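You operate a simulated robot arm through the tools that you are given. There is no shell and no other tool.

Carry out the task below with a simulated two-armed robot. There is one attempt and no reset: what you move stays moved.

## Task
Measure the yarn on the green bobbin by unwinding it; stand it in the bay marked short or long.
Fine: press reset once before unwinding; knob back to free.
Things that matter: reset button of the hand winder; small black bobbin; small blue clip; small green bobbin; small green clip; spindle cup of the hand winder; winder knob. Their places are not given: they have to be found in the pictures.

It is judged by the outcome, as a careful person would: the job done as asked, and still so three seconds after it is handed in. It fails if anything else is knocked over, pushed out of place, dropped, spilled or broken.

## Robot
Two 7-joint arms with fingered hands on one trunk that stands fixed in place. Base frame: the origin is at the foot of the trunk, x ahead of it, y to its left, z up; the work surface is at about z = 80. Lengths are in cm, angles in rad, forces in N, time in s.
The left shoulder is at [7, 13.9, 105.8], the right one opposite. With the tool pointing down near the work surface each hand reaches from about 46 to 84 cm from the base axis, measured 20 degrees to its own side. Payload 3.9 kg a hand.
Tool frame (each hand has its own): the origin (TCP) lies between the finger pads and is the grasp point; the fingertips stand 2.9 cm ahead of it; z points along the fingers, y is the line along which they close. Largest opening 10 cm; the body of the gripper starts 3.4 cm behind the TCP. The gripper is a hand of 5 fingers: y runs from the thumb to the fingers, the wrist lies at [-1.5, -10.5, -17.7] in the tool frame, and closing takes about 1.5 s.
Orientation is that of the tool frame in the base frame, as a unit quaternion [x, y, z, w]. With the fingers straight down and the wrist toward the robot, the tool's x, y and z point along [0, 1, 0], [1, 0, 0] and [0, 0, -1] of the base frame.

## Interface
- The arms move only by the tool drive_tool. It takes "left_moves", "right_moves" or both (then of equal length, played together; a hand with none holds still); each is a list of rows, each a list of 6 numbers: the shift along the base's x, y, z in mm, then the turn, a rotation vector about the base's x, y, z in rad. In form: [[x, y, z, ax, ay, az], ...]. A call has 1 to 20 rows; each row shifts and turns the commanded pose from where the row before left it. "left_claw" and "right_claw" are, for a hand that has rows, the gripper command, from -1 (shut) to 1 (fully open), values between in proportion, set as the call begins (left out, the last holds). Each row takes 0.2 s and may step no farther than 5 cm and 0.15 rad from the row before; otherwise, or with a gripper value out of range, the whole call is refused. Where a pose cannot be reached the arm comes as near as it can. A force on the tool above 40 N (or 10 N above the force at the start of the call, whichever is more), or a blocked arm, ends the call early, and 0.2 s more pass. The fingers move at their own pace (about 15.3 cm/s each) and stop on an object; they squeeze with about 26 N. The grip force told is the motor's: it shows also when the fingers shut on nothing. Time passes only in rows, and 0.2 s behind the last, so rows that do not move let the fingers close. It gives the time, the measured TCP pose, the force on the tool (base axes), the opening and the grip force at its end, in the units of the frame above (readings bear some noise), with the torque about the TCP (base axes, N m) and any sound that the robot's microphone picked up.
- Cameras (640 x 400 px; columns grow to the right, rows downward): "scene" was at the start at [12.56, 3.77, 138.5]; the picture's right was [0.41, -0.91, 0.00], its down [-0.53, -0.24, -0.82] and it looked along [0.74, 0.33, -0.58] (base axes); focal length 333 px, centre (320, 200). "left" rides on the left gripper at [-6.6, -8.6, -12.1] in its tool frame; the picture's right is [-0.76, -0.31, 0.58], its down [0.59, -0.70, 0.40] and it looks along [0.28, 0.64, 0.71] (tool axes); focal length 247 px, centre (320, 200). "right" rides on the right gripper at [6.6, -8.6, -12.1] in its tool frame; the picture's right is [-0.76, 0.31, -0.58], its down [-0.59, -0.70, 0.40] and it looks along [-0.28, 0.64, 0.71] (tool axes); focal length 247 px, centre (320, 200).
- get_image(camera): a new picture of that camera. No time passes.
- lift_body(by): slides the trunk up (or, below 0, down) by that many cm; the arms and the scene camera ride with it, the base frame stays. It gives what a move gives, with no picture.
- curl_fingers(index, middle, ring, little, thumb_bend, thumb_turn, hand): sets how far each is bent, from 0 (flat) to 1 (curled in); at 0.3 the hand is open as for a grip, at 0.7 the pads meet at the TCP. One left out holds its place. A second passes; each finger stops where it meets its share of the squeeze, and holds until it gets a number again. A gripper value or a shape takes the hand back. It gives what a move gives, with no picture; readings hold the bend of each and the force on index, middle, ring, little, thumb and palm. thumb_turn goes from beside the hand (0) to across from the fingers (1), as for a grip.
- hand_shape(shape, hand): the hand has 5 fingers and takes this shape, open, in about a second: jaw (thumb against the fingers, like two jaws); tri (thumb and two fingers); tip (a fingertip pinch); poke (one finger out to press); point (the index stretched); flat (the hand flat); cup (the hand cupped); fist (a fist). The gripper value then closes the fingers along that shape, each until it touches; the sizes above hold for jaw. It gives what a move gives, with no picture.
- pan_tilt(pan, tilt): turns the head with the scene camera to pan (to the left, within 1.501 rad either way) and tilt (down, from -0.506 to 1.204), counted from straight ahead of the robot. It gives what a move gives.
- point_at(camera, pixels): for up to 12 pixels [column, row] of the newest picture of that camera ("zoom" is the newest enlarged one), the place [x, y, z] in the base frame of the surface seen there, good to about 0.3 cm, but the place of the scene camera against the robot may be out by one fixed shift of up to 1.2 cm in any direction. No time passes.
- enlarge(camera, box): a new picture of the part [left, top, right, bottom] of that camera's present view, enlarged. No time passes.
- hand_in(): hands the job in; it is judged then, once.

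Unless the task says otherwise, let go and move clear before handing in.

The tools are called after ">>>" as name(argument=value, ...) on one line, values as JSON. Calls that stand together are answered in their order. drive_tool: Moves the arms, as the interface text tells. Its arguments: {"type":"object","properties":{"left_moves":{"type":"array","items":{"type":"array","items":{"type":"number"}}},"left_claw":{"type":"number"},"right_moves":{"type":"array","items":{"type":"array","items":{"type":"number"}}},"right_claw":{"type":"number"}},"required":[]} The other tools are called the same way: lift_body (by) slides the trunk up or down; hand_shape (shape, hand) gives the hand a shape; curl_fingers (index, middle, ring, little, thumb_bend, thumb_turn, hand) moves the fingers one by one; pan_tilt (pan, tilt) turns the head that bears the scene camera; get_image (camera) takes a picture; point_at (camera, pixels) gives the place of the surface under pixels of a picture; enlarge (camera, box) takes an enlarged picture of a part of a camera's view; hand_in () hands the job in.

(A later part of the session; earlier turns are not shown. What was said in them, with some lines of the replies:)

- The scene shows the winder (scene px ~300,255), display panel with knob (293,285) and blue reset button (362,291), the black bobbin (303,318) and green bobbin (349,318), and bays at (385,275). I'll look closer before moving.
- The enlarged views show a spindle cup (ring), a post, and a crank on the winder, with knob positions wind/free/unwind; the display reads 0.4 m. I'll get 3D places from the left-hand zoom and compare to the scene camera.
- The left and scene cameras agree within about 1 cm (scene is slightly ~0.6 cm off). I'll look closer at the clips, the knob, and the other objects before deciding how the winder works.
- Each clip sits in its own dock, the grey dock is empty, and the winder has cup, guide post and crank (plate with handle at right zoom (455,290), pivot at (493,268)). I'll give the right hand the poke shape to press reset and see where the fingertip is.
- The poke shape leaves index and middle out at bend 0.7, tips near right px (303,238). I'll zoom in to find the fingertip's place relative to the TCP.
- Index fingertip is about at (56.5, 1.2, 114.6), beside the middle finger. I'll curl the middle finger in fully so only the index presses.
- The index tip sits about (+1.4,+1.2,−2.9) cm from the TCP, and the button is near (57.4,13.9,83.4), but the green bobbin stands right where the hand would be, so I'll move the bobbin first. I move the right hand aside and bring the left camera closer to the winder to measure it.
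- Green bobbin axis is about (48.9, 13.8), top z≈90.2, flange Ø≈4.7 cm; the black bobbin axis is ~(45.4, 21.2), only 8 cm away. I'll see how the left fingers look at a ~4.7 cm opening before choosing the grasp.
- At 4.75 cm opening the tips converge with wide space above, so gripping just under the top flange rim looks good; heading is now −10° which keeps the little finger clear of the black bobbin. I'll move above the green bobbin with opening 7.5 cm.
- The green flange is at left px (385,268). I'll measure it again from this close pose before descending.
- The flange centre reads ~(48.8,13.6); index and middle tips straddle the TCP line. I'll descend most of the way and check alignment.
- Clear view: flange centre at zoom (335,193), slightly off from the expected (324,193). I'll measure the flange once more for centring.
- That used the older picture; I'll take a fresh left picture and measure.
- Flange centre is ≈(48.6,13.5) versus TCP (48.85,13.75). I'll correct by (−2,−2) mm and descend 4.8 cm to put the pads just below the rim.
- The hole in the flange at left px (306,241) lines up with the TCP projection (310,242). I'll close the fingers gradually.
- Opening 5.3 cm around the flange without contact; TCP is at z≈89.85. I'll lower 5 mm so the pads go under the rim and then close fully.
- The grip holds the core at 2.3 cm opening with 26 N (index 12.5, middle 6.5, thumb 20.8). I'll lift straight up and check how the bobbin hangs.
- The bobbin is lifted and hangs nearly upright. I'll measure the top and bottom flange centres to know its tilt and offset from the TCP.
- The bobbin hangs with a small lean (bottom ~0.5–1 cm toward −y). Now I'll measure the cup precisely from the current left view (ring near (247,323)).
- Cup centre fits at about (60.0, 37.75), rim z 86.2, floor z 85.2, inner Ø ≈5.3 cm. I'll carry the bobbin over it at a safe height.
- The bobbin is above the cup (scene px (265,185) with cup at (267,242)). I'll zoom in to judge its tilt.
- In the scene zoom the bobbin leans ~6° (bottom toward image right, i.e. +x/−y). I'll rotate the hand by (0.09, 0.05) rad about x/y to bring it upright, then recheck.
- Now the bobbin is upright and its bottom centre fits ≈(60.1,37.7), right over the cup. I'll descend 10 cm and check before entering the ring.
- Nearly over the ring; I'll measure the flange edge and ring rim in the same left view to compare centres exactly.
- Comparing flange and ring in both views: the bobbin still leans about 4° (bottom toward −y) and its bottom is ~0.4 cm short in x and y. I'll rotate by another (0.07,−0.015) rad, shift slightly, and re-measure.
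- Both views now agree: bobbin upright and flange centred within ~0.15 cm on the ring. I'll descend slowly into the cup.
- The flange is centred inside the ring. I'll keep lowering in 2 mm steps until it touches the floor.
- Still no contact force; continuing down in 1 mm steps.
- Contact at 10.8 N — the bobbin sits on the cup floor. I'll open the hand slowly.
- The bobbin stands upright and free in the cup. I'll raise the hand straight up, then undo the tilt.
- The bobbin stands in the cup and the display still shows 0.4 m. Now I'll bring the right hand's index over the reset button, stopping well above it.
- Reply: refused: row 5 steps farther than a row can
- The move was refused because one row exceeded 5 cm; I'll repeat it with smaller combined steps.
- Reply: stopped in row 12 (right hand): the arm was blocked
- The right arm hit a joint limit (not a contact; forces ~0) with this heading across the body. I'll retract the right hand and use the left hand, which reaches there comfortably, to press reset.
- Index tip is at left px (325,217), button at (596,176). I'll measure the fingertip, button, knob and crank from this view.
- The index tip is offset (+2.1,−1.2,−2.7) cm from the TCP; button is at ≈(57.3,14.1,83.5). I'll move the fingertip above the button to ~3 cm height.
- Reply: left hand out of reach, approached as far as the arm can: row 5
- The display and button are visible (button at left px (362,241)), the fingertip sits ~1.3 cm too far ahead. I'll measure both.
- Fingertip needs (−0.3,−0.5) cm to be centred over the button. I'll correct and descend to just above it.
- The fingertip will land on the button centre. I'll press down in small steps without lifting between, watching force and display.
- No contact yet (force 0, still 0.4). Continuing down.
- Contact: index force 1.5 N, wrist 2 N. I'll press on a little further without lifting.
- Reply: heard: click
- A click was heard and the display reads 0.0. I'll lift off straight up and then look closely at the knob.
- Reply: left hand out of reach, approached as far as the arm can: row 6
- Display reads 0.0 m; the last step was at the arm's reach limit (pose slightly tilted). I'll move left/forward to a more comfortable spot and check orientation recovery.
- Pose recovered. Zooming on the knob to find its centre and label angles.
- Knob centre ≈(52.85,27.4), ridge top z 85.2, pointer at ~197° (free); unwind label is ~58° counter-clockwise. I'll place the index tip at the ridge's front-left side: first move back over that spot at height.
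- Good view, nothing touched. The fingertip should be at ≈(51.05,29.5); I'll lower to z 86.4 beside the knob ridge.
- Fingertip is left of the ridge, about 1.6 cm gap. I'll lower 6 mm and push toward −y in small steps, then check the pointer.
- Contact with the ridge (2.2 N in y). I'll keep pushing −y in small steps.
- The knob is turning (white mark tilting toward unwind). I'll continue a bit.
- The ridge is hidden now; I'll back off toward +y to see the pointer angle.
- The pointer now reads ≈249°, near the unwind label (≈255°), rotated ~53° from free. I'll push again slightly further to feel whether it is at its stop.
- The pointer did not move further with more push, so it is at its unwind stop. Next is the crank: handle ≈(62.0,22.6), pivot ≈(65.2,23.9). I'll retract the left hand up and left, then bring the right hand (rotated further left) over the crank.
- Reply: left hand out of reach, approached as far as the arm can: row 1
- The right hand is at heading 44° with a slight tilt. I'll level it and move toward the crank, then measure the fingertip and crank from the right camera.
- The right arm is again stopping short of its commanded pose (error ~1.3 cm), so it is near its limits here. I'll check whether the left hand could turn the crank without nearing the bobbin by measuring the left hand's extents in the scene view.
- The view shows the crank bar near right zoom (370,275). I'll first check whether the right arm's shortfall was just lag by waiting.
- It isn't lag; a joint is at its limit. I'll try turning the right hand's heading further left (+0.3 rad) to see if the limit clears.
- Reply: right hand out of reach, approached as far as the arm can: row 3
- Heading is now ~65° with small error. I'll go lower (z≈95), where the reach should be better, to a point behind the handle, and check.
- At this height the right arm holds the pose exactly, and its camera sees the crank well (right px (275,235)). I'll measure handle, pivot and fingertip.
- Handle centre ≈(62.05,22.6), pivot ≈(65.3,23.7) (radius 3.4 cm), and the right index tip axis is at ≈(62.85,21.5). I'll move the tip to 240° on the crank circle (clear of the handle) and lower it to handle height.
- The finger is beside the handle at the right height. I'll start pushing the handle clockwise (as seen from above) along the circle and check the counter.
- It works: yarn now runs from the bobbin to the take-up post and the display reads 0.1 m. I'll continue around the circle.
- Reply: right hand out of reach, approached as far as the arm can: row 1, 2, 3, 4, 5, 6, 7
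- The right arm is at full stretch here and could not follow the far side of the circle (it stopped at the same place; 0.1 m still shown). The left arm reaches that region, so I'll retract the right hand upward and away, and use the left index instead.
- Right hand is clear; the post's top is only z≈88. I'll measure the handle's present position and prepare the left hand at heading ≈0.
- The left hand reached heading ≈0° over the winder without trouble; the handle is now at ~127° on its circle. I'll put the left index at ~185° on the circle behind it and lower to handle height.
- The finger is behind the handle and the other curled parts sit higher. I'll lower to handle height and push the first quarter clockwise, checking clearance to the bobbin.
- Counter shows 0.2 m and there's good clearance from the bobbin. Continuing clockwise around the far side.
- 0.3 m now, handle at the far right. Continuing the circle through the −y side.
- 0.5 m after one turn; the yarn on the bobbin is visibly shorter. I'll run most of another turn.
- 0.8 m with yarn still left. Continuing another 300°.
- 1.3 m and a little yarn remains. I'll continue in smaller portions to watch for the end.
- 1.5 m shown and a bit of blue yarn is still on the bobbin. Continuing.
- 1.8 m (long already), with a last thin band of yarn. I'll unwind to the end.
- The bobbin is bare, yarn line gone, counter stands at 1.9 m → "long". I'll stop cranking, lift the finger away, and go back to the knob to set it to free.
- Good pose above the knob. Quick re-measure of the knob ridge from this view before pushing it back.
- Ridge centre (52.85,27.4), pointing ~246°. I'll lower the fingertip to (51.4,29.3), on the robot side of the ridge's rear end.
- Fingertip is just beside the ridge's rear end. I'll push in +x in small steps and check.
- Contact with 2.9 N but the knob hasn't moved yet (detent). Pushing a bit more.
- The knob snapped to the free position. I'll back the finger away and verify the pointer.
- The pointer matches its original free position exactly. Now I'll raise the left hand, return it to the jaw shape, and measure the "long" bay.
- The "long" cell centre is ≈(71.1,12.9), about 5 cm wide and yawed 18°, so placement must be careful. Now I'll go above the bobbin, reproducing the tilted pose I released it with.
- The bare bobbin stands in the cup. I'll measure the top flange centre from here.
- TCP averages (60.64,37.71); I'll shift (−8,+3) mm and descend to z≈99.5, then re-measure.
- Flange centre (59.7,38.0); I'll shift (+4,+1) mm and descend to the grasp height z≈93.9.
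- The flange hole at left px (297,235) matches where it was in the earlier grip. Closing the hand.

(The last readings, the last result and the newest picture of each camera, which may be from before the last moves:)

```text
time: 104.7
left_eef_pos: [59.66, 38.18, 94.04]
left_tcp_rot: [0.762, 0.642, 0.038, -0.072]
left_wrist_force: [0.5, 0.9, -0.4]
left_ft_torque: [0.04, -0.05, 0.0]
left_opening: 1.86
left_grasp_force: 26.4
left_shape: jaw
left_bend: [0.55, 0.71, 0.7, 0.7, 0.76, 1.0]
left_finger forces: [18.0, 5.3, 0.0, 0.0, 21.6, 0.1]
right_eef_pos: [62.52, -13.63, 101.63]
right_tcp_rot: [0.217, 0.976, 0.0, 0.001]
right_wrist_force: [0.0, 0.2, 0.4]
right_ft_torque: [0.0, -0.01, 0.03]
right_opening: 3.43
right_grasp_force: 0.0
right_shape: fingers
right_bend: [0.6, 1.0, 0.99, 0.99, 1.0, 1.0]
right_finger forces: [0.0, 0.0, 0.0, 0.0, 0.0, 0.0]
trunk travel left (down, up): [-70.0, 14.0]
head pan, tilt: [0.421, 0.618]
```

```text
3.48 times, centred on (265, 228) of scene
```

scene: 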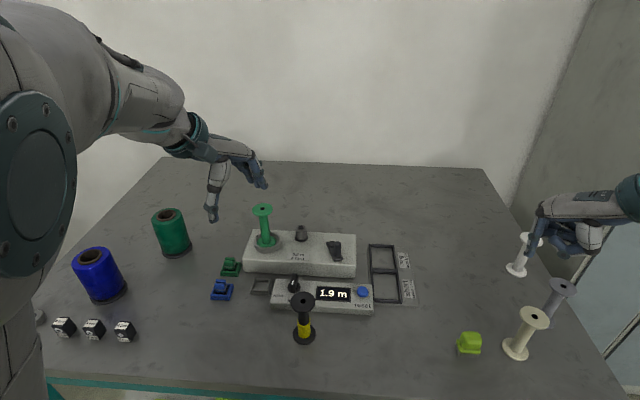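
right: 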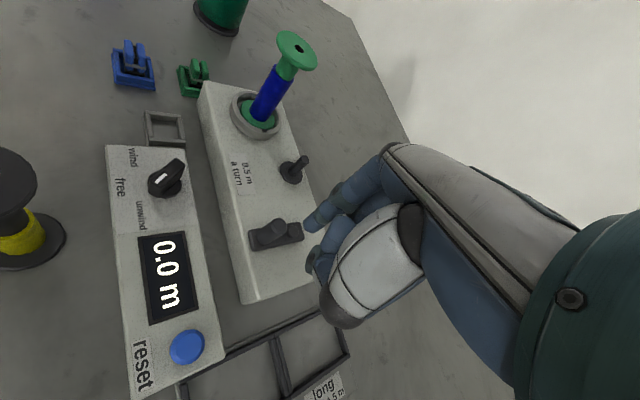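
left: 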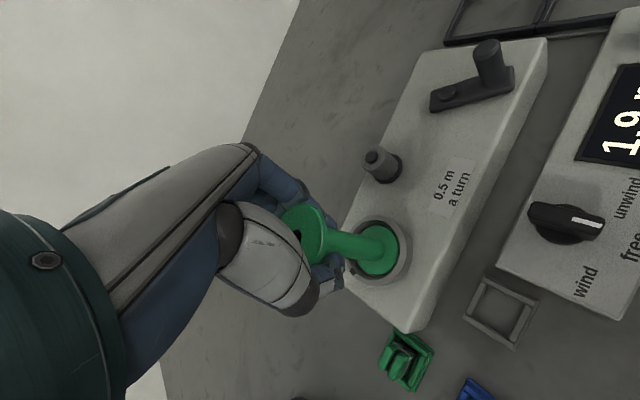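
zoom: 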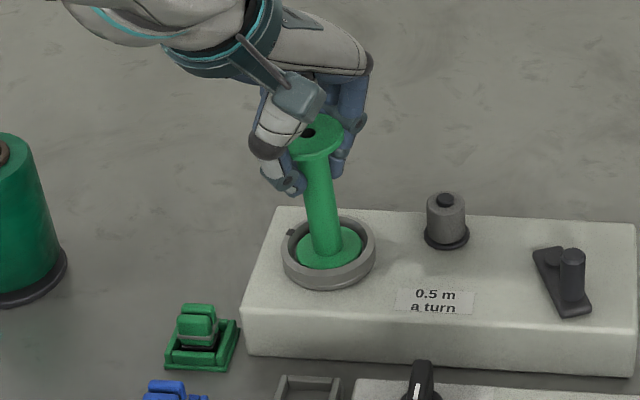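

Gripped with 26 N. I'll lift straight out of the cup and check the hang.

>>> drive_tool(left_moves=[[0, 0, 8, 0, 0, 0], [0, 0, 12, 0, 0, 0], [0, 0, 25, 0, 0, 0], [0, 0, 40, 0, 0, 0], [0, 0, 35, 0, 0, 0], [0, 0, 0, 0, 0, 0]])

>>> get_image(camera="left")

>>> get_image(camera="scene")

>>> enlarge(camera="scene", box=[215, 130, 315, 265])

```text
time: 106.1
left_eef_pos: [60.22, 37.97, 105.86]
left_tcp_rot: [0.763, 0.642, 0.037, -0.073]
left_wrist_force: [-0.3, -0.1, -0.7]
left_ft_torque: [-0.05, 0.01, 0.02]
left_opening: 1.87
left_grasp_force: 26.3
left_shape: jaw
left_bend: [0.55, 0.71, 0.7, 0.7, 0.76, 1.0]
left_finger forces: [17.5, 5.5, 0.0, 0.0, 21.6, 0.0]
right_eef_pos: [62.58, -13.54, 101.68]
right_tcp_rot: [0.216, 0.976, 0.0, 0.002]
right_wrist_force: [-0.2, -0.1, 0.8]
right_ft_torque: [0.01, 0.03, 0.0]
right_opening: 3.39
right_grasp_force: 0.1
right_shape: fingers
right_bend: [0.6, 1.0, 0.99, 0.99, 1.0, 1.0]
right_finger forces: [0.0, 0.1, 0.0, 0.1, 0.0, 0.0]
trunk travel left (down, up): [-70.0, 14.0]
head pan, tilt: [0.421, 0.618]
```

```text
taken
```

left: 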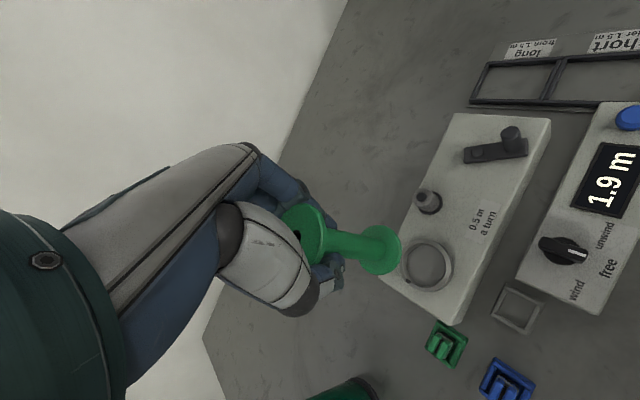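

```text
taken
```

scene: 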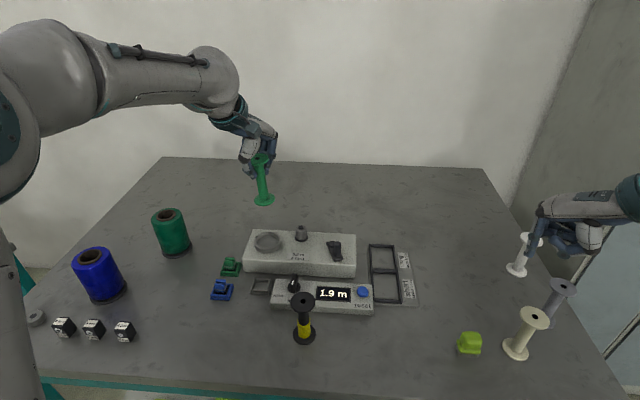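

```text
2.96 times, centred on (265, 198) of scene
```

zoom: 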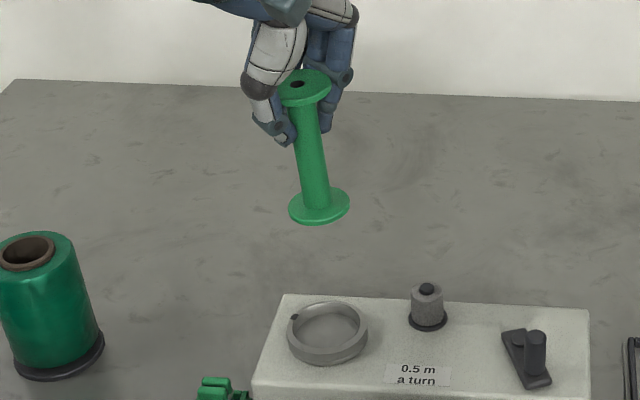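

Bobbin hangs free with a small lean (~3.5°, bottom toward −y). I'll correct with a (0.06,−0.01) rad rotation while carrying it over to the long bay at safe height.

>>> drive_tool(left_moves=[[5, -15, 5, 0.03, -0.005, 0], [15, -36, 0, 0.03, -0.005, 0], [16, -38, 0, 0, 0, 0], [16, -38, 0, 0, 0, 0], [16, -38, 0, 0, 0, 0], [16, -36, 0, 0, 0, 0], [14, -34, 0, 0, 0, 0], [8, -15, 0, 0, 0, 0], [0, 0, 0, 0, 0, 0]])

>>> get_image(camera="left")

>>> get_image(camera="scene")

>>> enlarge(camera="scene", box=[320, 150, 450, 310])

```text
time: 108.1
left_eef_pos: [70.53, 12.99, 106.36]
left_tcp_rot: [0.76, 0.641, 0.061, -0.093]
left_wrist_force: [0.4, -0.8, 0.1]
left_ft_torque: [0.02, -0.01, 0.0]
left_opening: 1.85
left_grasp_force: 26.3
left_shape: jaw
left_bend: [0.55, 0.71, 0.7, 0.7, 0.76, 1.0]
left_finger forces: [17.4, 5.7, 0.0, 0.0, 21.5, 0.0]
right_eef_pos: [62.36, -13.52, 101.6]
right_tcp_rot: [0.216, 0.976, 0.0, 0.001]
right_wrist_force: [0.5, -0.7, -0.1]
right_ft_torque: [0.0, 0.01, 0.0]
right_opening: 3.4
right_grasp_force: 0.1
right_shape: fingers
right_bend: [0.6, 1.0, 0.99, 0.99, 1.0, 1.0]
right_finger forces: [0.0, 0.0, 0.0, 0.1, 0.0, 0.0]
trunk travel left (down, up): [-70.0, 14.0]
head pan, tilt: [0.421, 0.618]
```

```text
taken
```

left: 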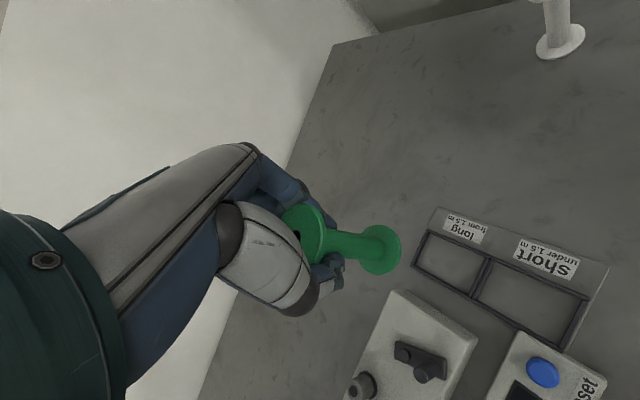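

```text
taken
```

scene: 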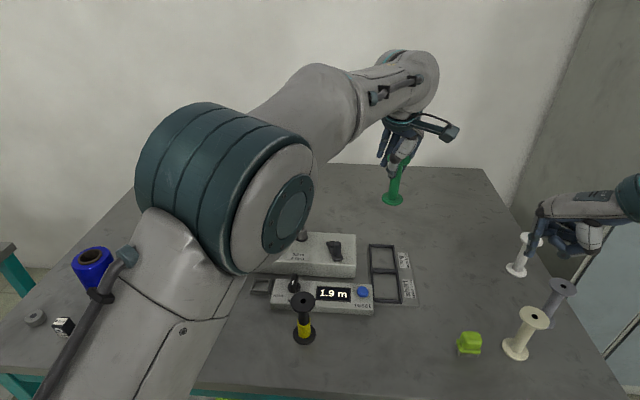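

```text
2.50 times, centred on (385, 230) of scene
```

zoom: 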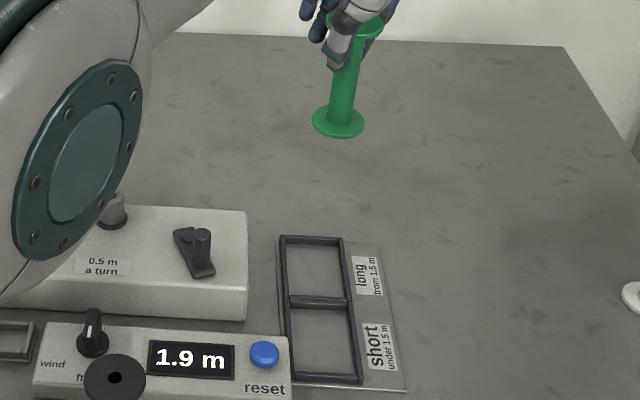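

Bobbin is over the bay area at height. I'll zoom in to verify it's upright and measure the bay from the left camera.

>>> enlarge(camera="scene", box=[360, 140, 440, 215])

>>> enlarge(camera="left", box=[340, 190, 600, 360])

>>> point_at(camera="zoom", pixels=[[200, 120], [185, 180], [320, 240], [345, 165], [265, 175], [225, 110], [350, 200], [440, 230], [270, 185], [255, 165]])

```text
5.33 times, centred on (400, 178) of scene
```

zoom: 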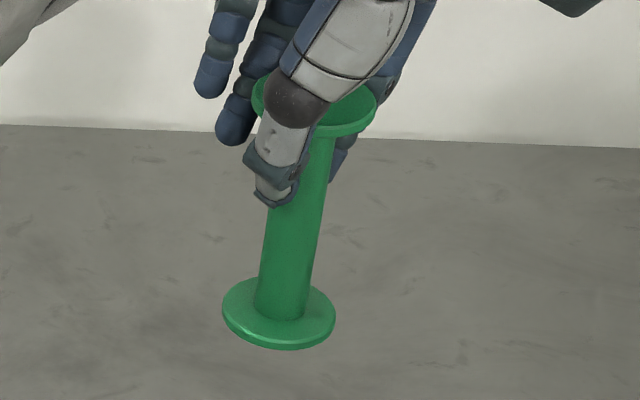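

```text
2.35 times, centred on (470, 275) of left
```

zoom: 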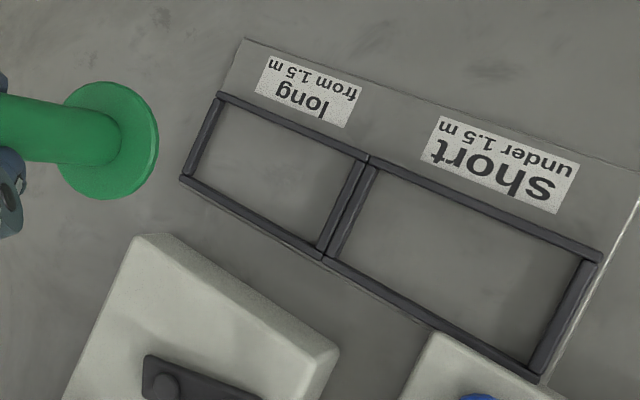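

```text
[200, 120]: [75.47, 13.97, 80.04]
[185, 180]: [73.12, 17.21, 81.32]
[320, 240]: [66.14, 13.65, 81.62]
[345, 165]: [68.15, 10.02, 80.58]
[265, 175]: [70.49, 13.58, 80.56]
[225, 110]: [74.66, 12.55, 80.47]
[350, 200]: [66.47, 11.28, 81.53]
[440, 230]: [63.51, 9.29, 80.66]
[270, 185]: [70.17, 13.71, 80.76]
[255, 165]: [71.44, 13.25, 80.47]
```

Geometry from the left view: bobbin is upright (top (70.51,12.76), bottom (70.5,12.7)) and the long cell's centre is ≈(70.55–70.9,13.05). I'll shift +3.5 mm in y, +2 mm in x and descend to ~3 cm above the bay floor.

>>> drive_tool(left_moves=[[2, 3.5, -30, 0, 0, 0], [0, 0, -35, 0, 0, 0], [0, 0, -35, 0, 0, 0], [0, 0, -25, 0, 0, 0], [0, 0, -12, 0, 0, 0], [0, 0, 0, 0, 0, 0], [0, 0, 0, 0, 0, 0]])

>>> get_image(camera="left")

>>> enlarge(camera="left", box=[310, 180, 470, 320])

>>> enlarge(camera="scene", box=[345, 200, 425, 290])

```text
time: 109.7
left_eef_pos: [70.81, 13.24, 92.52]
left_tcp_rot: [0.76, 0.641, 0.061, -0.092]
left_wrist_force: [-0.2, 0.0, -0.2]
left_ft_torque: [0.0, 0.0, 0.02]
left_opening: 1.83
left_grasp_force: 26.3
left_shape: jaw
left_bend: [0.55, 0.71, 0.7, 0.7, 0.76, 1.0]
left_finger forces: [17.3, 5.6, 0.0, 0.0, 21.3, 0.0]
right_eef_pos: [62.57, -13.44, 101.51]
right_tcp_rot: [0.217, 0.976, -0.001, 0.001]
right_wrist_force: [0.5, -0.5, 0.1]
right_ft_torque: [-0.01, 0.01, -0.01]
right_opening: 3.4
right_grasp_force: 0.1
right_shape: fingers
right_bend: [0.6, 1.0, 0.99, 0.99, 1.0, 1.0]
right_finger forces: [0.0, 0.0, 0.1, 0.0, 0.0, 0.0]
trunk travel left (down, up): [-70.0, 14.0]
head pan, tilt: [0.421, 0.618]
```

```text
taken
```

left: 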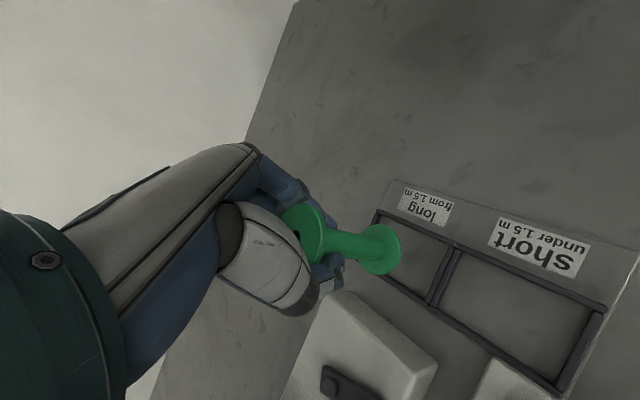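

```text
2.86 times, centred on (390, 250) of left
```

zoom: 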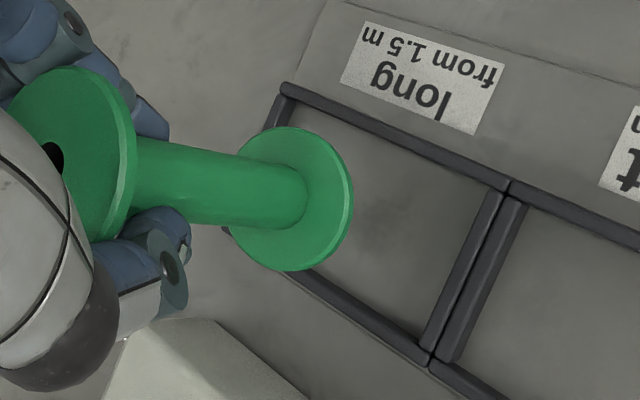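

```text
4.44 times, centred on (385, 245) of scene
```

zoom: 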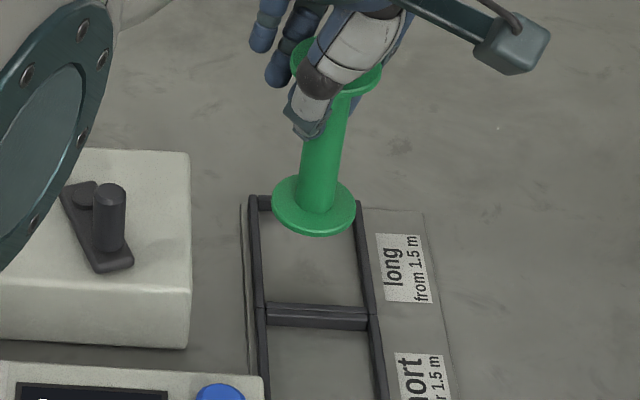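

Close to the bay now. I'll zoom in tightly in both views to compare the flange with the cell's inner edges.

>>> enlarge(camera="scene", box=[365, 230, 405, 280])

>>> enlarge(camera="left", box=[350, 200, 440, 300])

>>> point_at(camera="zoom", pixels=[[200, 100], [330, 270], [390, 200], [330, 100], [270, 285], [370, 330], [350, 85], [470, 130], [430, 320], [500, 250]])

```text
8.00 times, centred on (385, 255) of scene
```

zoom: 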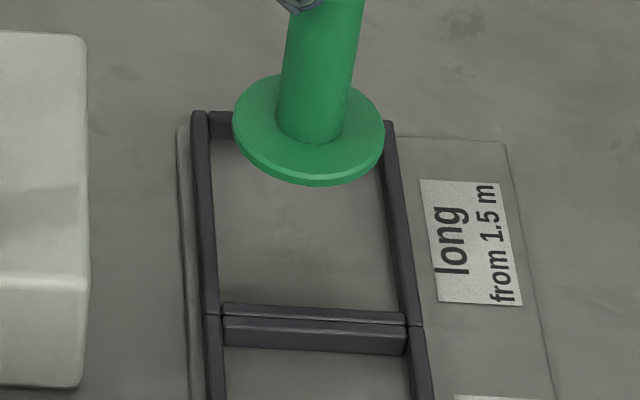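

```text
4.00 times, centred on (395, 250) of left
```

zoom: 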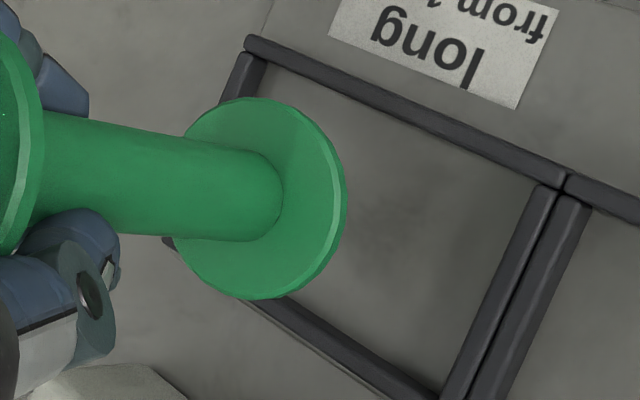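

```text
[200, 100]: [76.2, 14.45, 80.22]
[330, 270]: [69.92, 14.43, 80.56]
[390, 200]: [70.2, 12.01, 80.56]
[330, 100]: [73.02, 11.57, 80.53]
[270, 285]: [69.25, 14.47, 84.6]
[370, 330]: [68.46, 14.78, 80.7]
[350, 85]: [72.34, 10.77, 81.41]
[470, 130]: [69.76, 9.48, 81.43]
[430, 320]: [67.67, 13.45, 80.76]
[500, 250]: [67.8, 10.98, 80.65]
```

In the tight scene zoom the flange (half-width 74 px) will land at x≈297 between cell edges 214 and 390, so it clears with ~0.4 cm each side. I'll descend with a 1 mm correction, stopping just above the floor.

>>> drive_tool(left_moves=[[0, -1, -6, 0, 0, 0], [0, 0, -6, 0, 0, 0], [0, 0, -5, 0, 0, 0], [0, 0, -4, 0, 0, 0], [0, 0, 0, 0, 0, 0]])

>>> enlarge(camera="scene", box=[365, 230, 405, 280])

>>> enlarge(camera="left", box=[350, 200, 440, 300])

```text
time: 110.9
left_eef_pos: [70.64, 13.21, 90.57]
left_tcp_rot: [0.76, 0.641, 0.061, -0.092]
left_wrist_force: [0.1, -0.5, -0.6]
left_ft_torque: [-0.02, 0.01, 0.03]
left_opening: 1.83
left_grasp_force: 26.6
left_shape: jaw
left_bend: [0.55, 0.71, 0.7, 0.7, 0.76, 1.0]
left_finger forces: [17.3, 5.6, 0.1, 0.0, 21.3, 0.0]
right_eef_pos: [62.5, -13.57, 101.64]
right_tcp_rot: [0.217, 0.976, 0.0, 0.001]
right_wrist_force: [-0.8, -0.1, 1.1]
right_ft_torque: [-0.03, 0.01, 0.01]
right_opening: 3.41
right_grasp_force: 0.0
right_shape: fingers
right_bend: [0.6, 1.0, 0.99, 0.99, 1.0, 1.0]
right_finger forces: [0.0, 0.1, 0.1, 0.1, 0.1, 0.0]
trunk travel left (down, up): [-70.0, 14.0]
head pan, tilt: [0.421, 0.618]
```

```text
8.00 times, centred on (385, 255) of scene
```

zoom: 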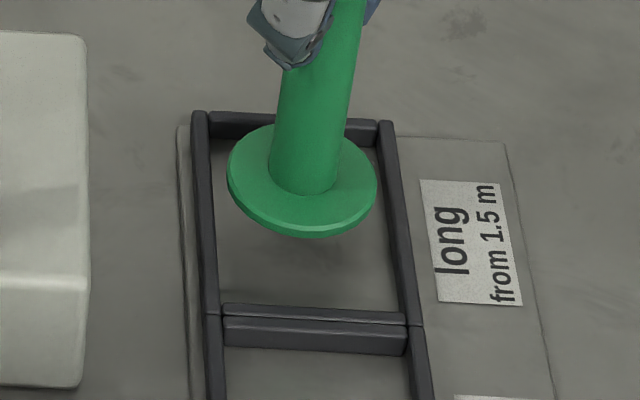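

```text
4.00 times, centred on (395, 250) of left
```

zoom: 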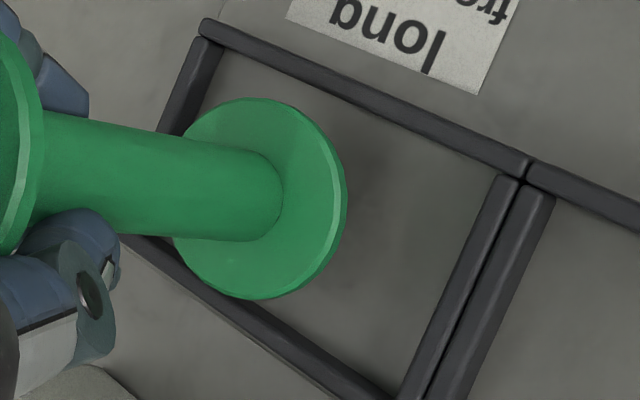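

Both views show the flange a little nearer the left bar; I'll shift 1.5 mm toward −y and lower onto the bay floor in small steps.

>>> drive_tool(left_moves=[[0.5, -1.7, 0, 0, 0, 0], [0, 0, -4, 0, 0, 0], [0, 0, -3, 0, 0, 0], [0, 0, -1, 0, 0, 0], [0, 0, 0, 0, 0, 0]])

>>> enlarge(camera="scene", box=[365, 230, 405, 280])

>>> enlarge(camera="left", box=[350, 200, 440, 300])

```text
time: 112.1
left_eef_pos: [70.7, 13.13, 89.85]
left_tcp_rot: [0.76, 0.641, 0.061, -0.092]
left_wrist_force: [-0.1, -1.1, -0.1]
left_ft_torque: [0.01, -0.02, -0.01]
left_opening: 1.86
left_grasp_force: 26.0
left_shape: jaw
left_bend: [0.55, 0.71, 0.7, 0.7, 0.76, 1.0]
left_finger forces: [17.3, 5.6, 0.0, 0.0, 21.2, 0.1]
right_eef_pos: [62.49, -13.5, 101.7]
right_tcp_rot: [0.217, 0.976, 0.0, 0.001]
right_wrist_force: [0.1, -0.5, 1.0]
right_ft_torque: [-0.02, 0.03, 0.01]
right_opening: 3.4
right_grasp_force: 0.0
right_shape: fingers
right_bend: [0.6, 1.0, 0.99, 0.99, 1.0, 1.0]
right_finger forces: [0.0, 0.0, 0.1, 0.1, 0.0, 0.0]
trunk travel left (down, up): [-70.0, 14.0]
head pan, tilt: [0.421, 0.618]
```

```text
8.00 times, centred on (385, 255) of scene
```

zoom: 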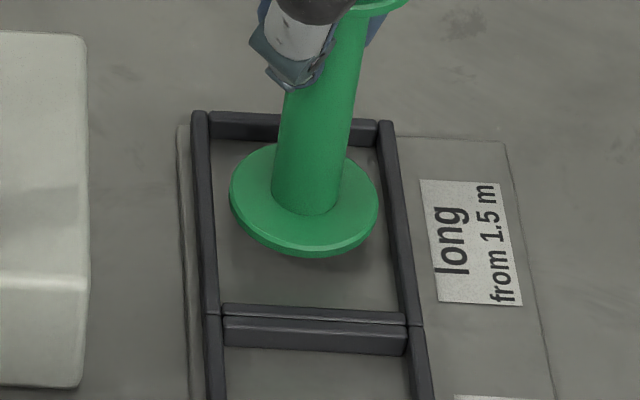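

```text
4.00 times, centred on (395, 250) of left
```

zoom: 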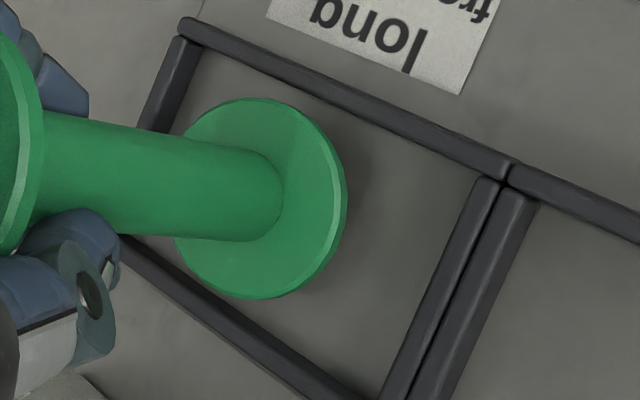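

The flange is inside the cell in both views. Lowering the last few millimetres to contact.

>>> drive_tool(left_moves=[[0.5, -0.8, -1, 0, 0, 0], [0, 0, -1, 0, 0, 0], [0, 0, 0, 0, 0, 0]])

>>> drive_tool(left_moves=[[0, 0, -1, 0, 0, 0], [0, 0, -1, 0, 0, 0], [0, 0, 0, 0, 0, 0]])

```text
time: 112.9
left_eef_pos: [70.88, 12.99, 89.56]
left_tcp_rot: [0.76, 0.641, 0.062, -0.092]
left_wrist_force: [-0.1, 0.7, 0.4]
left_ft_torque: [0.0, -0.02, 0.01]
left_opening: 1.85
left_grasp_force: 26.6
left_shape: jaw
left_bend: [0.55, 0.71, 0.7, 0.7, 0.76, 1.0]
left_finger forces: [17.3, 5.7, 0.0, 0.0, 21.3, 0.1]
right_eef_pos: [62.42, -13.58, 101.62]
right_tcp_rot: [0.216, 0.976, 0.0, 0.001]
right_wrist_force: [0.4, 0.1, 0.1]
right_ft_torque: [-0.04, 0.0, 0.03]
right_opening: 3.39
right_grasp_force: 0.1
right_shape: fingers
right_bend: [0.6, 1.0, 0.99, 0.99, 1.0, 1.0]
right_finger forces: [0.0, 0.1, 0.0, 0.0, 0.1, 0.0]
trunk travel left (down, up): [-70.0, 14.0]
head pan, tilt: [0.421, 0.618]
```

```text
time: 113.7
left_eef_pos: [70.64, 13.0, 89.38]
left_tcp_rot: [0.76, 0.641, 0.061, -0.092]
left_wrist_force: [0.2, -0.3, -0.8]
left_ft_torque: [-0.01, 0.0, 0.03]
left_opening: 1.85
left_grasp_force: 26.3
left_shape: jaw
left_bend: [0.55, 0.71, 0.7, 0.7, 0.76, 1.0]
left_finger forces: [17.3, 5.6, 0.0, 0.0, 21.4, 0.0]
right_eef_pos: [62.42, -13.53, 101.57]
right_tcp_rot: [0.217, 0.976, -0.001, 0.002]
right_wrist_force: [0.3, 0.3, -0.6]
right_ft_torque: [0.0, -0.01, -0.01]
right_opening: 3.4
right_grasp_force: 0.1
right_shape: fingers
right_bend: [0.6, 1.0, 0.99, 0.99, 1.0, 1.0]
right_finger forces: [0.0, 0.1, 0.1, 0.0, 0.0, 0.1]
trunk travel left (down, up): [-70.0, 14.0]
head pan, tilt: [0.421, 0.618]
```

No contact force yet; continuing in 1 mm steps.

>>> drive_tool(left_moves=[[0, 0, -1, 0, 0, 0], [0, 0, -1, 0, 0, 0], [0, 0, 0, 0, 0, 0]])

>>> enlarge(camera="scene", box=[365, 230, 405, 280])

>>> enlarge(camera="left", box=[350, 200, 440, 300])

```text
time: 114.5
left_eef_pos: [70.78, 13.06, 89.31]
left_tcp_rot: [0.759, 0.641, 0.061, -0.091]
left_wrist_force: [0.1, 0.0, 0.0]
left_ft_torque: [0.0, -0.01, 0.02]
left_opening: 1.85
left_grasp_force: 25.3
left_shape: jaw
left_bend: [0.55, 0.71, 0.7, 0.7, 0.76, 1.0]
left_finger forces: [17.2, 5.6, 0.0, 0.1, 21.2, 0.0]
right_eef_pos: [62.46, -13.66, 101.54]
right_tcp_rot: [0.216, 0.976, 0.0, 0.001]
right_wrist_force: [-0.3, -0.3, 0.3]
right_ft_torque: [-0.01, -0.02, 0.0]
right_opening: 3.4
right_grasp_force: 0.1
right_shape: fingers
right_bend: [0.6, 1.0, 0.99, 0.99, 1.0, 1.0]
right_finger forces: [0.0, 0.1, 0.1, 0.0, 0.1, 0.1]
trunk travel left (down, up): [-70.0, 14.0]
head pan, tilt: [0.421, 0.618]
```

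```text
8.00 times, centred on (385, 255) of scene
```

zoom: 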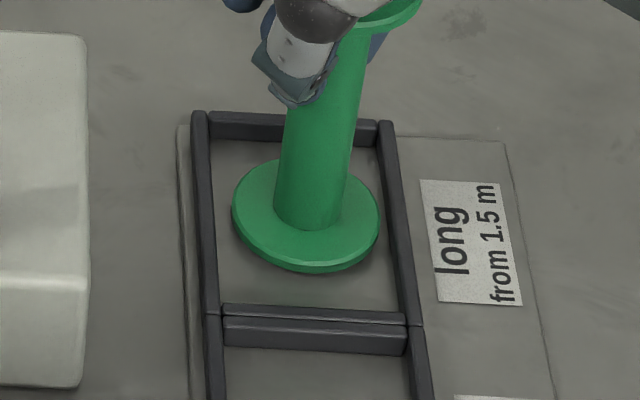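

```text
4.00 times, centred on (395, 250) of left
```

zoom: 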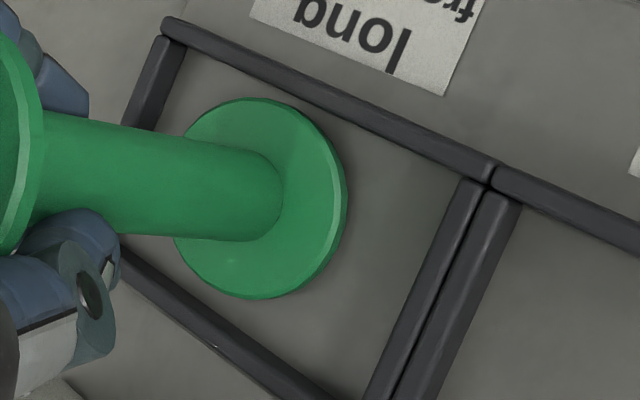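

Clearly inside the cell with margins on all sides. Continuing down to contact.

>>> drive_tool(left_moves=[[0, 0, -1, 0, 0, 0], [0, 0, -1, 0, 0, 0], [0, 0, 0, 0, 0, 0]])

>>> drive_tool(left_moves=[[0, 0, -1, 0, 0, 0], [0, 0, -1, 0, 0, 0], [0, 0, 0, 0, 0, 0]])

```text
time: 115.3
left_eef_pos: [70.73, 12.99, 89.12]
left_tcp_rot: [0.759, 0.641, 0.061, -0.092]
left_wrist_force: [0.4, 0.5, 1.4]
left_ft_torque: [0.0, 0.05, 0.0]
left_opening: 1.8
left_grasp_force: 26.3
left_shape: jaw
left_bend: [0.55, 0.71, 0.7, 0.7, 0.76, 1.0]
left_finger forces: [17.3, 5.9, 0.0, 0.0, 21.2, 0.1]
right_eef_pos: [62.39, -13.67, 101.71]
right_tcp_rot: [0.217, 0.976, 0.0, 0.001]
right_wrist_force: [-0.7, 0.0, 0.6]
right_ft_torque: [-0.05, 0.04, 0.01]
right_opening: 3.39
right_grasp_force: 0.0
right_shape: fingers
right_bend: [0.6, 1.0, 0.99, 0.99, 1.0, 1.0]
right_finger forces: [0.0, 0.1, 0.1, 0.0, 0.1, 0.0]
trunk travel left (down, up): [-70.0, 14.0]
head pan, tilt: [0.421, 0.618]
```

```text
time: 116.1
left_eef_pos: [70.63, 13.1, 89.13]
left_tcp_rot: [0.76, 0.641, 0.063, -0.09]
left_wrist_force: [1.9, -1.2, 8.5]
left_ft_torque: [-0.05, -0.04, 0.0]
left_opening: 1.85
left_grasp_force: 26.0
left_shape: jaw
left_bend: [0.55, 0.71, 0.7, 0.7, 0.76, 1.0]
left_finger forces: [17.9, 6.2, 0.1, 0.1, 20.8, 0.1]
right_eef_pos: [62.4, -13.62, 101.65]
right_tcp_rot: [0.216, 0.976, 0.0, 0.001]
right_wrist_force: [-0.1, -0.3, 0.1]
right_ft_torque: [0.01, -0.01, -0.01]
right_opening: 3.41
right_grasp_force: 0.0
right_shape: fingers
right_bend: [0.6, 1.0, 0.99, 0.99, 1.0, 1.0]
right_finger forces: [0.1, 0.0, 0.0, 0.0, 0.0, 0.0]
trunk travel left (down, up): [-70.0, 14.0]
head pan, tilt: [0.421, 0.618]
```

Contact at 8.5 N: the bobbin stands on the bay floor. Releasing gently.

>>> drive_tool(left_moves=[[0, 0, 1, 0, 0, 0], [0, 0, 0, 0, 0, 0]], left_claw=-0.4)

>>> drive_tool(left_moves=[[0, 0, 0, 0, 0, 0], [0, 0, 0, 0, 0, 0], [0, 0, 0, 0, 0, 0]], left_claw=0.6)

>>> get_image(camera="left")

>>> enlarge(camera="scene", box=[345, 190, 435, 290])

```text
time: 116.7
left_eef_pos: [70.59, 13.07, 88.85]
left_tcp_rot: [0.76, 0.641, 0.06, -0.094]
left_wrist_force: [0.2, 0.0, -0.2]
left_ft_torque: [-0.03, -0.02, -0.02]
left_opening: 2.99
left_grasp_force: 0.0
left_shape: jaw
left_bend: [0.5, 0.52, 0.74, 0.54, 0.46, 1.0]
left_finger forces: [0.1, 0.1, 0.1, 0.0, 0.0, 0.1]
right_eef_pos: [62.45, -13.63, 101.66]
right_tcp_rot: [0.217, 0.976, 0.0, 0.001]
right_wrist_force: [-0.8, -0.5, -0.2]
right_ft_torque: [-0.04, 0.01, -0.02]
right_opening: 3.4
right_grasp_force: 0.1
right_shape: fingers
right_bend: [0.6, 1.0, 0.99, 0.99, 1.0, 1.0]
right_finger forces: [0.0, 0.0, 0.0, 0.0, 0.0, 0.0]
trunk travel left (down, up): [-70.0, 14.0]
head pan, tilt: [0.421, 0.618]
```

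```text
time: 117.5
left_eef_pos: [70.66, 13.24, 88.93]
left_tcp_rot: [0.759, 0.641, 0.062, -0.091]
left_wrist_force: [-1.0, 1.0, -0.7]
left_ft_torque: [0.0, -0.05, 0.01]
left_opening: 7.97
left_grasp_force: 0.1
left_shape: jaw
left_bend: [0.38, 0.33, 0.25, 0.37, 0.3, 0.99]
left_finger forces: [0.0, 0.0, 0.0, 0.1, 0.0, 0.1]
right_eef_pos: [62.44, -13.42, 101.62]
right_tcp_rot: [0.216, 0.976, 0.0, 0.001]
right_wrist_force: [1.2, 0.5, 0.1]
right_ft_torque: [-0.01, -0.03, 0.01]
right_opening: 3.41
right_grasp_force: 0.0
right_shape: fingers
right_bend: [0.6, 1.0, 0.99, 0.99, 1.0, 1.0]
right_finger forces: [0.1, 0.1, 0.1, 0.1, 0.0, 0.1]
trunk travel left (down, up): [-70.0, 14.0]
head pan, tilt: [0.421, 0.618]
```

```text
taken
```

left: 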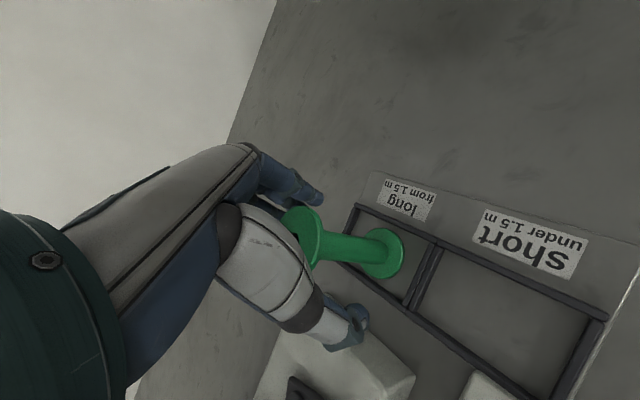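

```text
4.00 times, centred on (390, 240) of scene
```

zoom: 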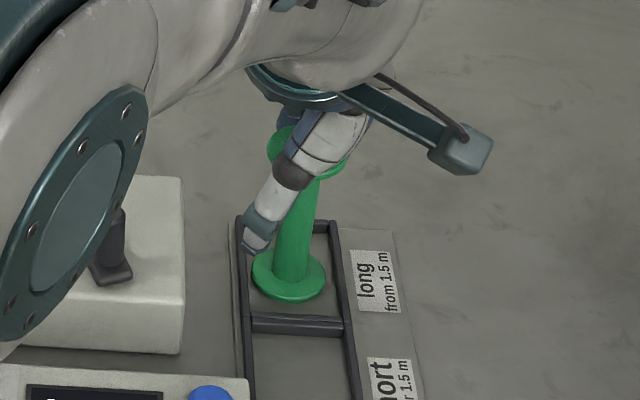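

The bobbin stands upright in the long bay and the hand is open around it. Raising straight up.

>>> drive_tool(left_moves=[[0, 0, 12, 0, 0, 0], [0, 0, 20, 0, 0, 0], [0, 0, 30, 0, 0, 0], [0, 0, 40, 0, 0, 0], [0, 0, 40, 0, 0, 0], [0, 0, 0, 0, 0, 0]])

>>> get_image(camera="left")

>>> get_image(camera="scene")

```text
time: 118.9
left_eef_pos: [70.8, 12.9, 103.14]
left_tcp_rot: [0.76, 0.641, 0.062, -0.091]
left_wrist_force: [-1.0, -0.3, -0.7]
left_ft_torque: [0.01, 0.03, -0.04]
left_opening: 7.97
left_grasp_force: 0.0
left_shape: jaw
left_bend: [0.38, 0.33, 0.25, 0.37, 0.3, 0.99]
left_finger forces: [0.1, 0.0, 0.0, 0.0, 0.0, 0.1]
right_eef_pos: [62.42, -13.65, 101.57]
right_tcp_rot: [0.217, 0.976, -0.001, 0.001]
right_wrist_force: [0.2, 1.1, 0.2]
right_ft_torque: [0.0, -0.02, 0.0]
right_opening: 3.42
right_grasp_force: 0.1
right_shape: fingers
right_bend: [0.6, 1.0, 0.99, 0.99, 1.0, 1.0]
right_finger forces: [0.0, 0.1, 0.1, 0.0, 0.1, 0.1]
trunk travel left (down, up): [-70.0, 14.0]
head pan, tilt: [0.421, 0.618]
```

```text
taken
```

left: 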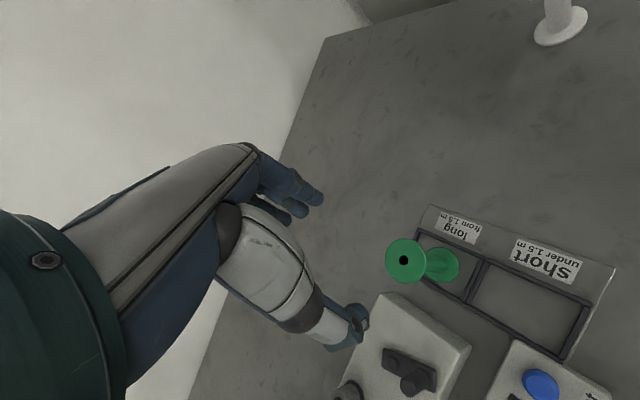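

```text
taken
```

scene: 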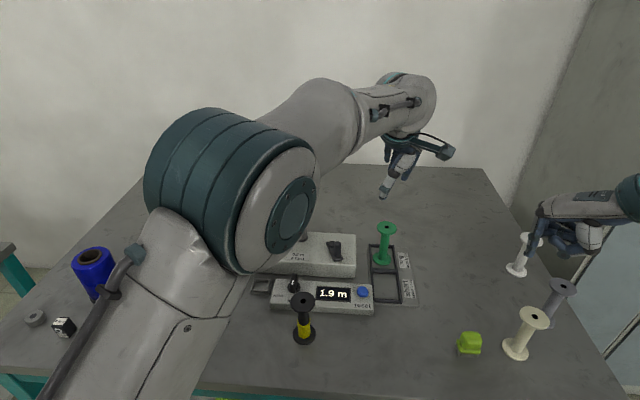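

The green bobbin stands in the long bay; display 1.9 m. I'll take the left hand clear along the reverse path and check the final scene.

>>> drive_tool(left_moves=[[0, 0, 40, 0, 0, 0], [-8, 15, 0, -0.07, -0.01, 0], [-14, 34, 0, -0.08, -0.01, 0], [-16, 36, 0, -0.07, 0, 0], [-16, 38, 0, 0, 0, 0], [-16, 38, 0, 0, 0, 0], [-16, 38, 0, 0, 0, 0], [-15, 36, 0, 0, 0, 0], [-20, 15, 0, 0, 0, 0], [-30, 10, 0, 0, 0, 0], [-30, 10, 0, 0, 0, 0], [0, 0, 0, 0, 0, 0]])

>>> get_image(camera="scene")

>>> enlarge(camera="scene", box=[200, 210, 440, 360])

```text
time: 121.5
left_eef_pos: [52.56, 40.15, 107.15]
left_tcp_rot: [0.764, 0.645, -0.003, -0.002]
left_wrist_force: [-0.6, 0.1, -0.3]
left_ft_torque: [-0.02, 0.04, 0.0]
left_opening: 8.02
left_grasp_force: 0.0
left_shape: jaw
left_bend: [0.38, 0.33, 0.25, 0.37, 0.3, 0.99]
left_finger forces: [0.1, 0.1, 0.0, 0.0, 0.0, 0.0]
right_eef_pos: [62.48, -13.46, 101.62]
right_tcp_rot: [0.216, 0.976, 0.0, 0.001]
right_wrist_force: [-0.2, 0.6, 0.6]
right_ft_torque: [0.03, 0.03, 0.0]
right_opening: 3.41
right_grasp_force: 0.1
right_shape: fingers
right_bend: [0.6, 1.0, 0.99, 0.99, 1.0, 1.0]
right_finger forces: [0.1, 0.0, 0.1, 0.0, 0.1, 0.0]
trunk travel left (down, up): [-70.0, 14.0]
head pan, tilt: [0.421, 0.618]
```

```text
taken
```

scene: 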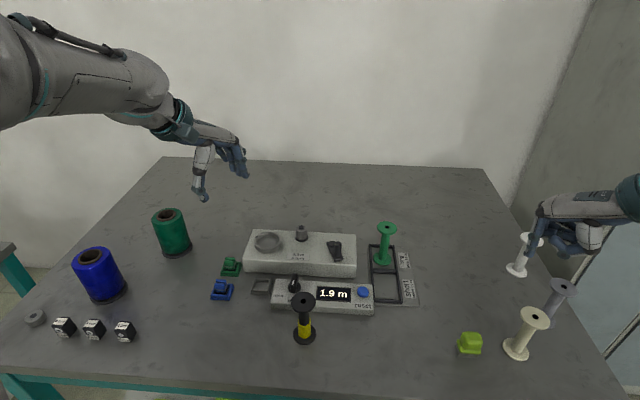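

```text
2.67 times, centred on (320, 285) of scene
```

zoom: 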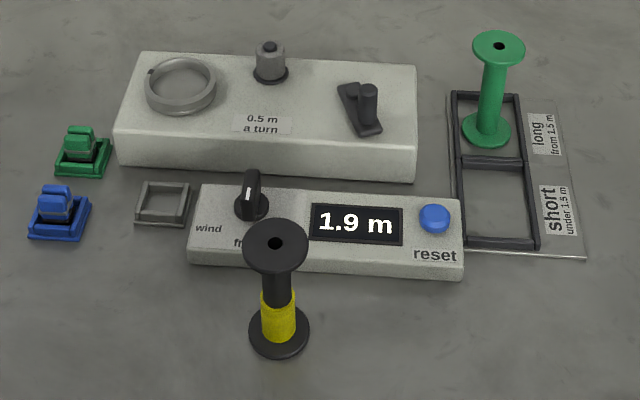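

Everything looks in place: bobbin in the long bay, knob at free (zoom (250,195)), black bobbin, clips and dock unmoved. I'll raise the right hand a little to check the white bobbin it occludes, then hand in.

>>> drive_tool(right_moves=[[0, 0, 40, 0, 0, 0], [0, 0, 40, 0, 0, 0], [0, 0, 30, 0, 0, 0], [0, 0, 0, 0, 0, 0]])

>>> get_image(camera="scene")

>>> enlarge(camera="scene", box=[440, 220, 600, 370])

```text
time: 122.5
left_eef_pos: [52.5, 40.2, 107.15]
left_tcp_rot: [0.764, 0.645, -0.001, -0.002]
left_wrist_force: [1.7, -0.1, 0.2]
left_ft_torque: [0.0, 0.01, -0.01]
left_opening: 7.97
left_grasp_force: 0.1
left_shape: jaw
left_bend: [0.38, 0.33, 0.25, 0.37, 0.3, 0.99]
left_finger forces: [0.0, 0.1, 0.0, 0.0, 0.0, 0.0]
right_eef_pos: [62.38, -13.77, 112.3]
right_tcp_rot: [0.217, 0.976, 0.0, 0.001]
right_wrist_force: [-0.1, 0.8, -0.4]
right_ft_torque: [0.01, 0.02, 0.02]
right_opening: 3.42
right_grasp_force: 0.1
right_shape: fingers
right_bend: [0.6, 1.0, 0.99, 0.99, 1.0, 1.0]
right_finger forces: [0.0, 0.0, 0.1, 0.1, 0.0, 0.0]
trunk travel left (down, up): [-70.0, 14.0]
head pan, tilt: [0.421, 0.618]
```

```text
taken
```

scene: 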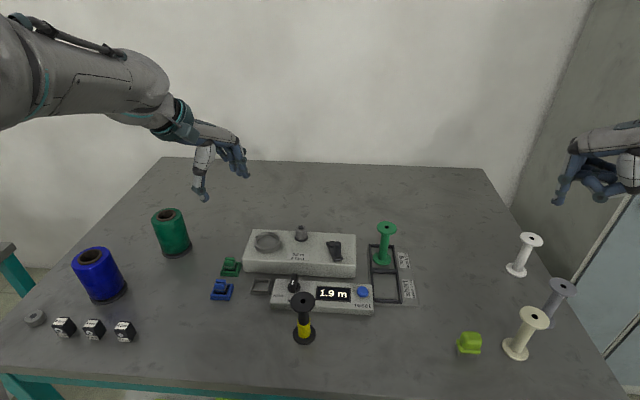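

```text
2.67 times, centred on (520, 295) of scene
```

zoom: 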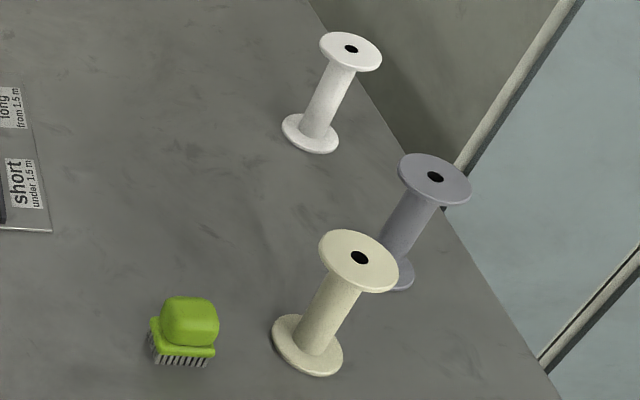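

All objects are where they began: white bobbin (525,255), gray, cream and the brush are untouched. The green bobbin stands in the long bay after measuring 1.9 m, and the knob is at free. Handing in.

>>> hand_in()

```text
The job is handed in.
```

The job is handed in. The green bobbin unwound to 1.9 m, so it now stands in the bay marked "long" (from 1.5 m).

- **Reset:** I pressed it once before unwinding. It clicked and the display went from 0.4 m to 0.0 m.
- **Unwinding:** I stood the bobbin in the spindle cup, set the knob to unwind and turned the crank clockwise until the bobbin was bare. The display stopped at 1.9 m.
- **Knob:** It is back at free; the pointer matches where it stood at the start.
- **Everything else:** In the last pictures the black bobbin, both clips and the other objects on the table stand where they did at the start. Both hands are clear.

The crank handle has stopped at a different angle from where it began.
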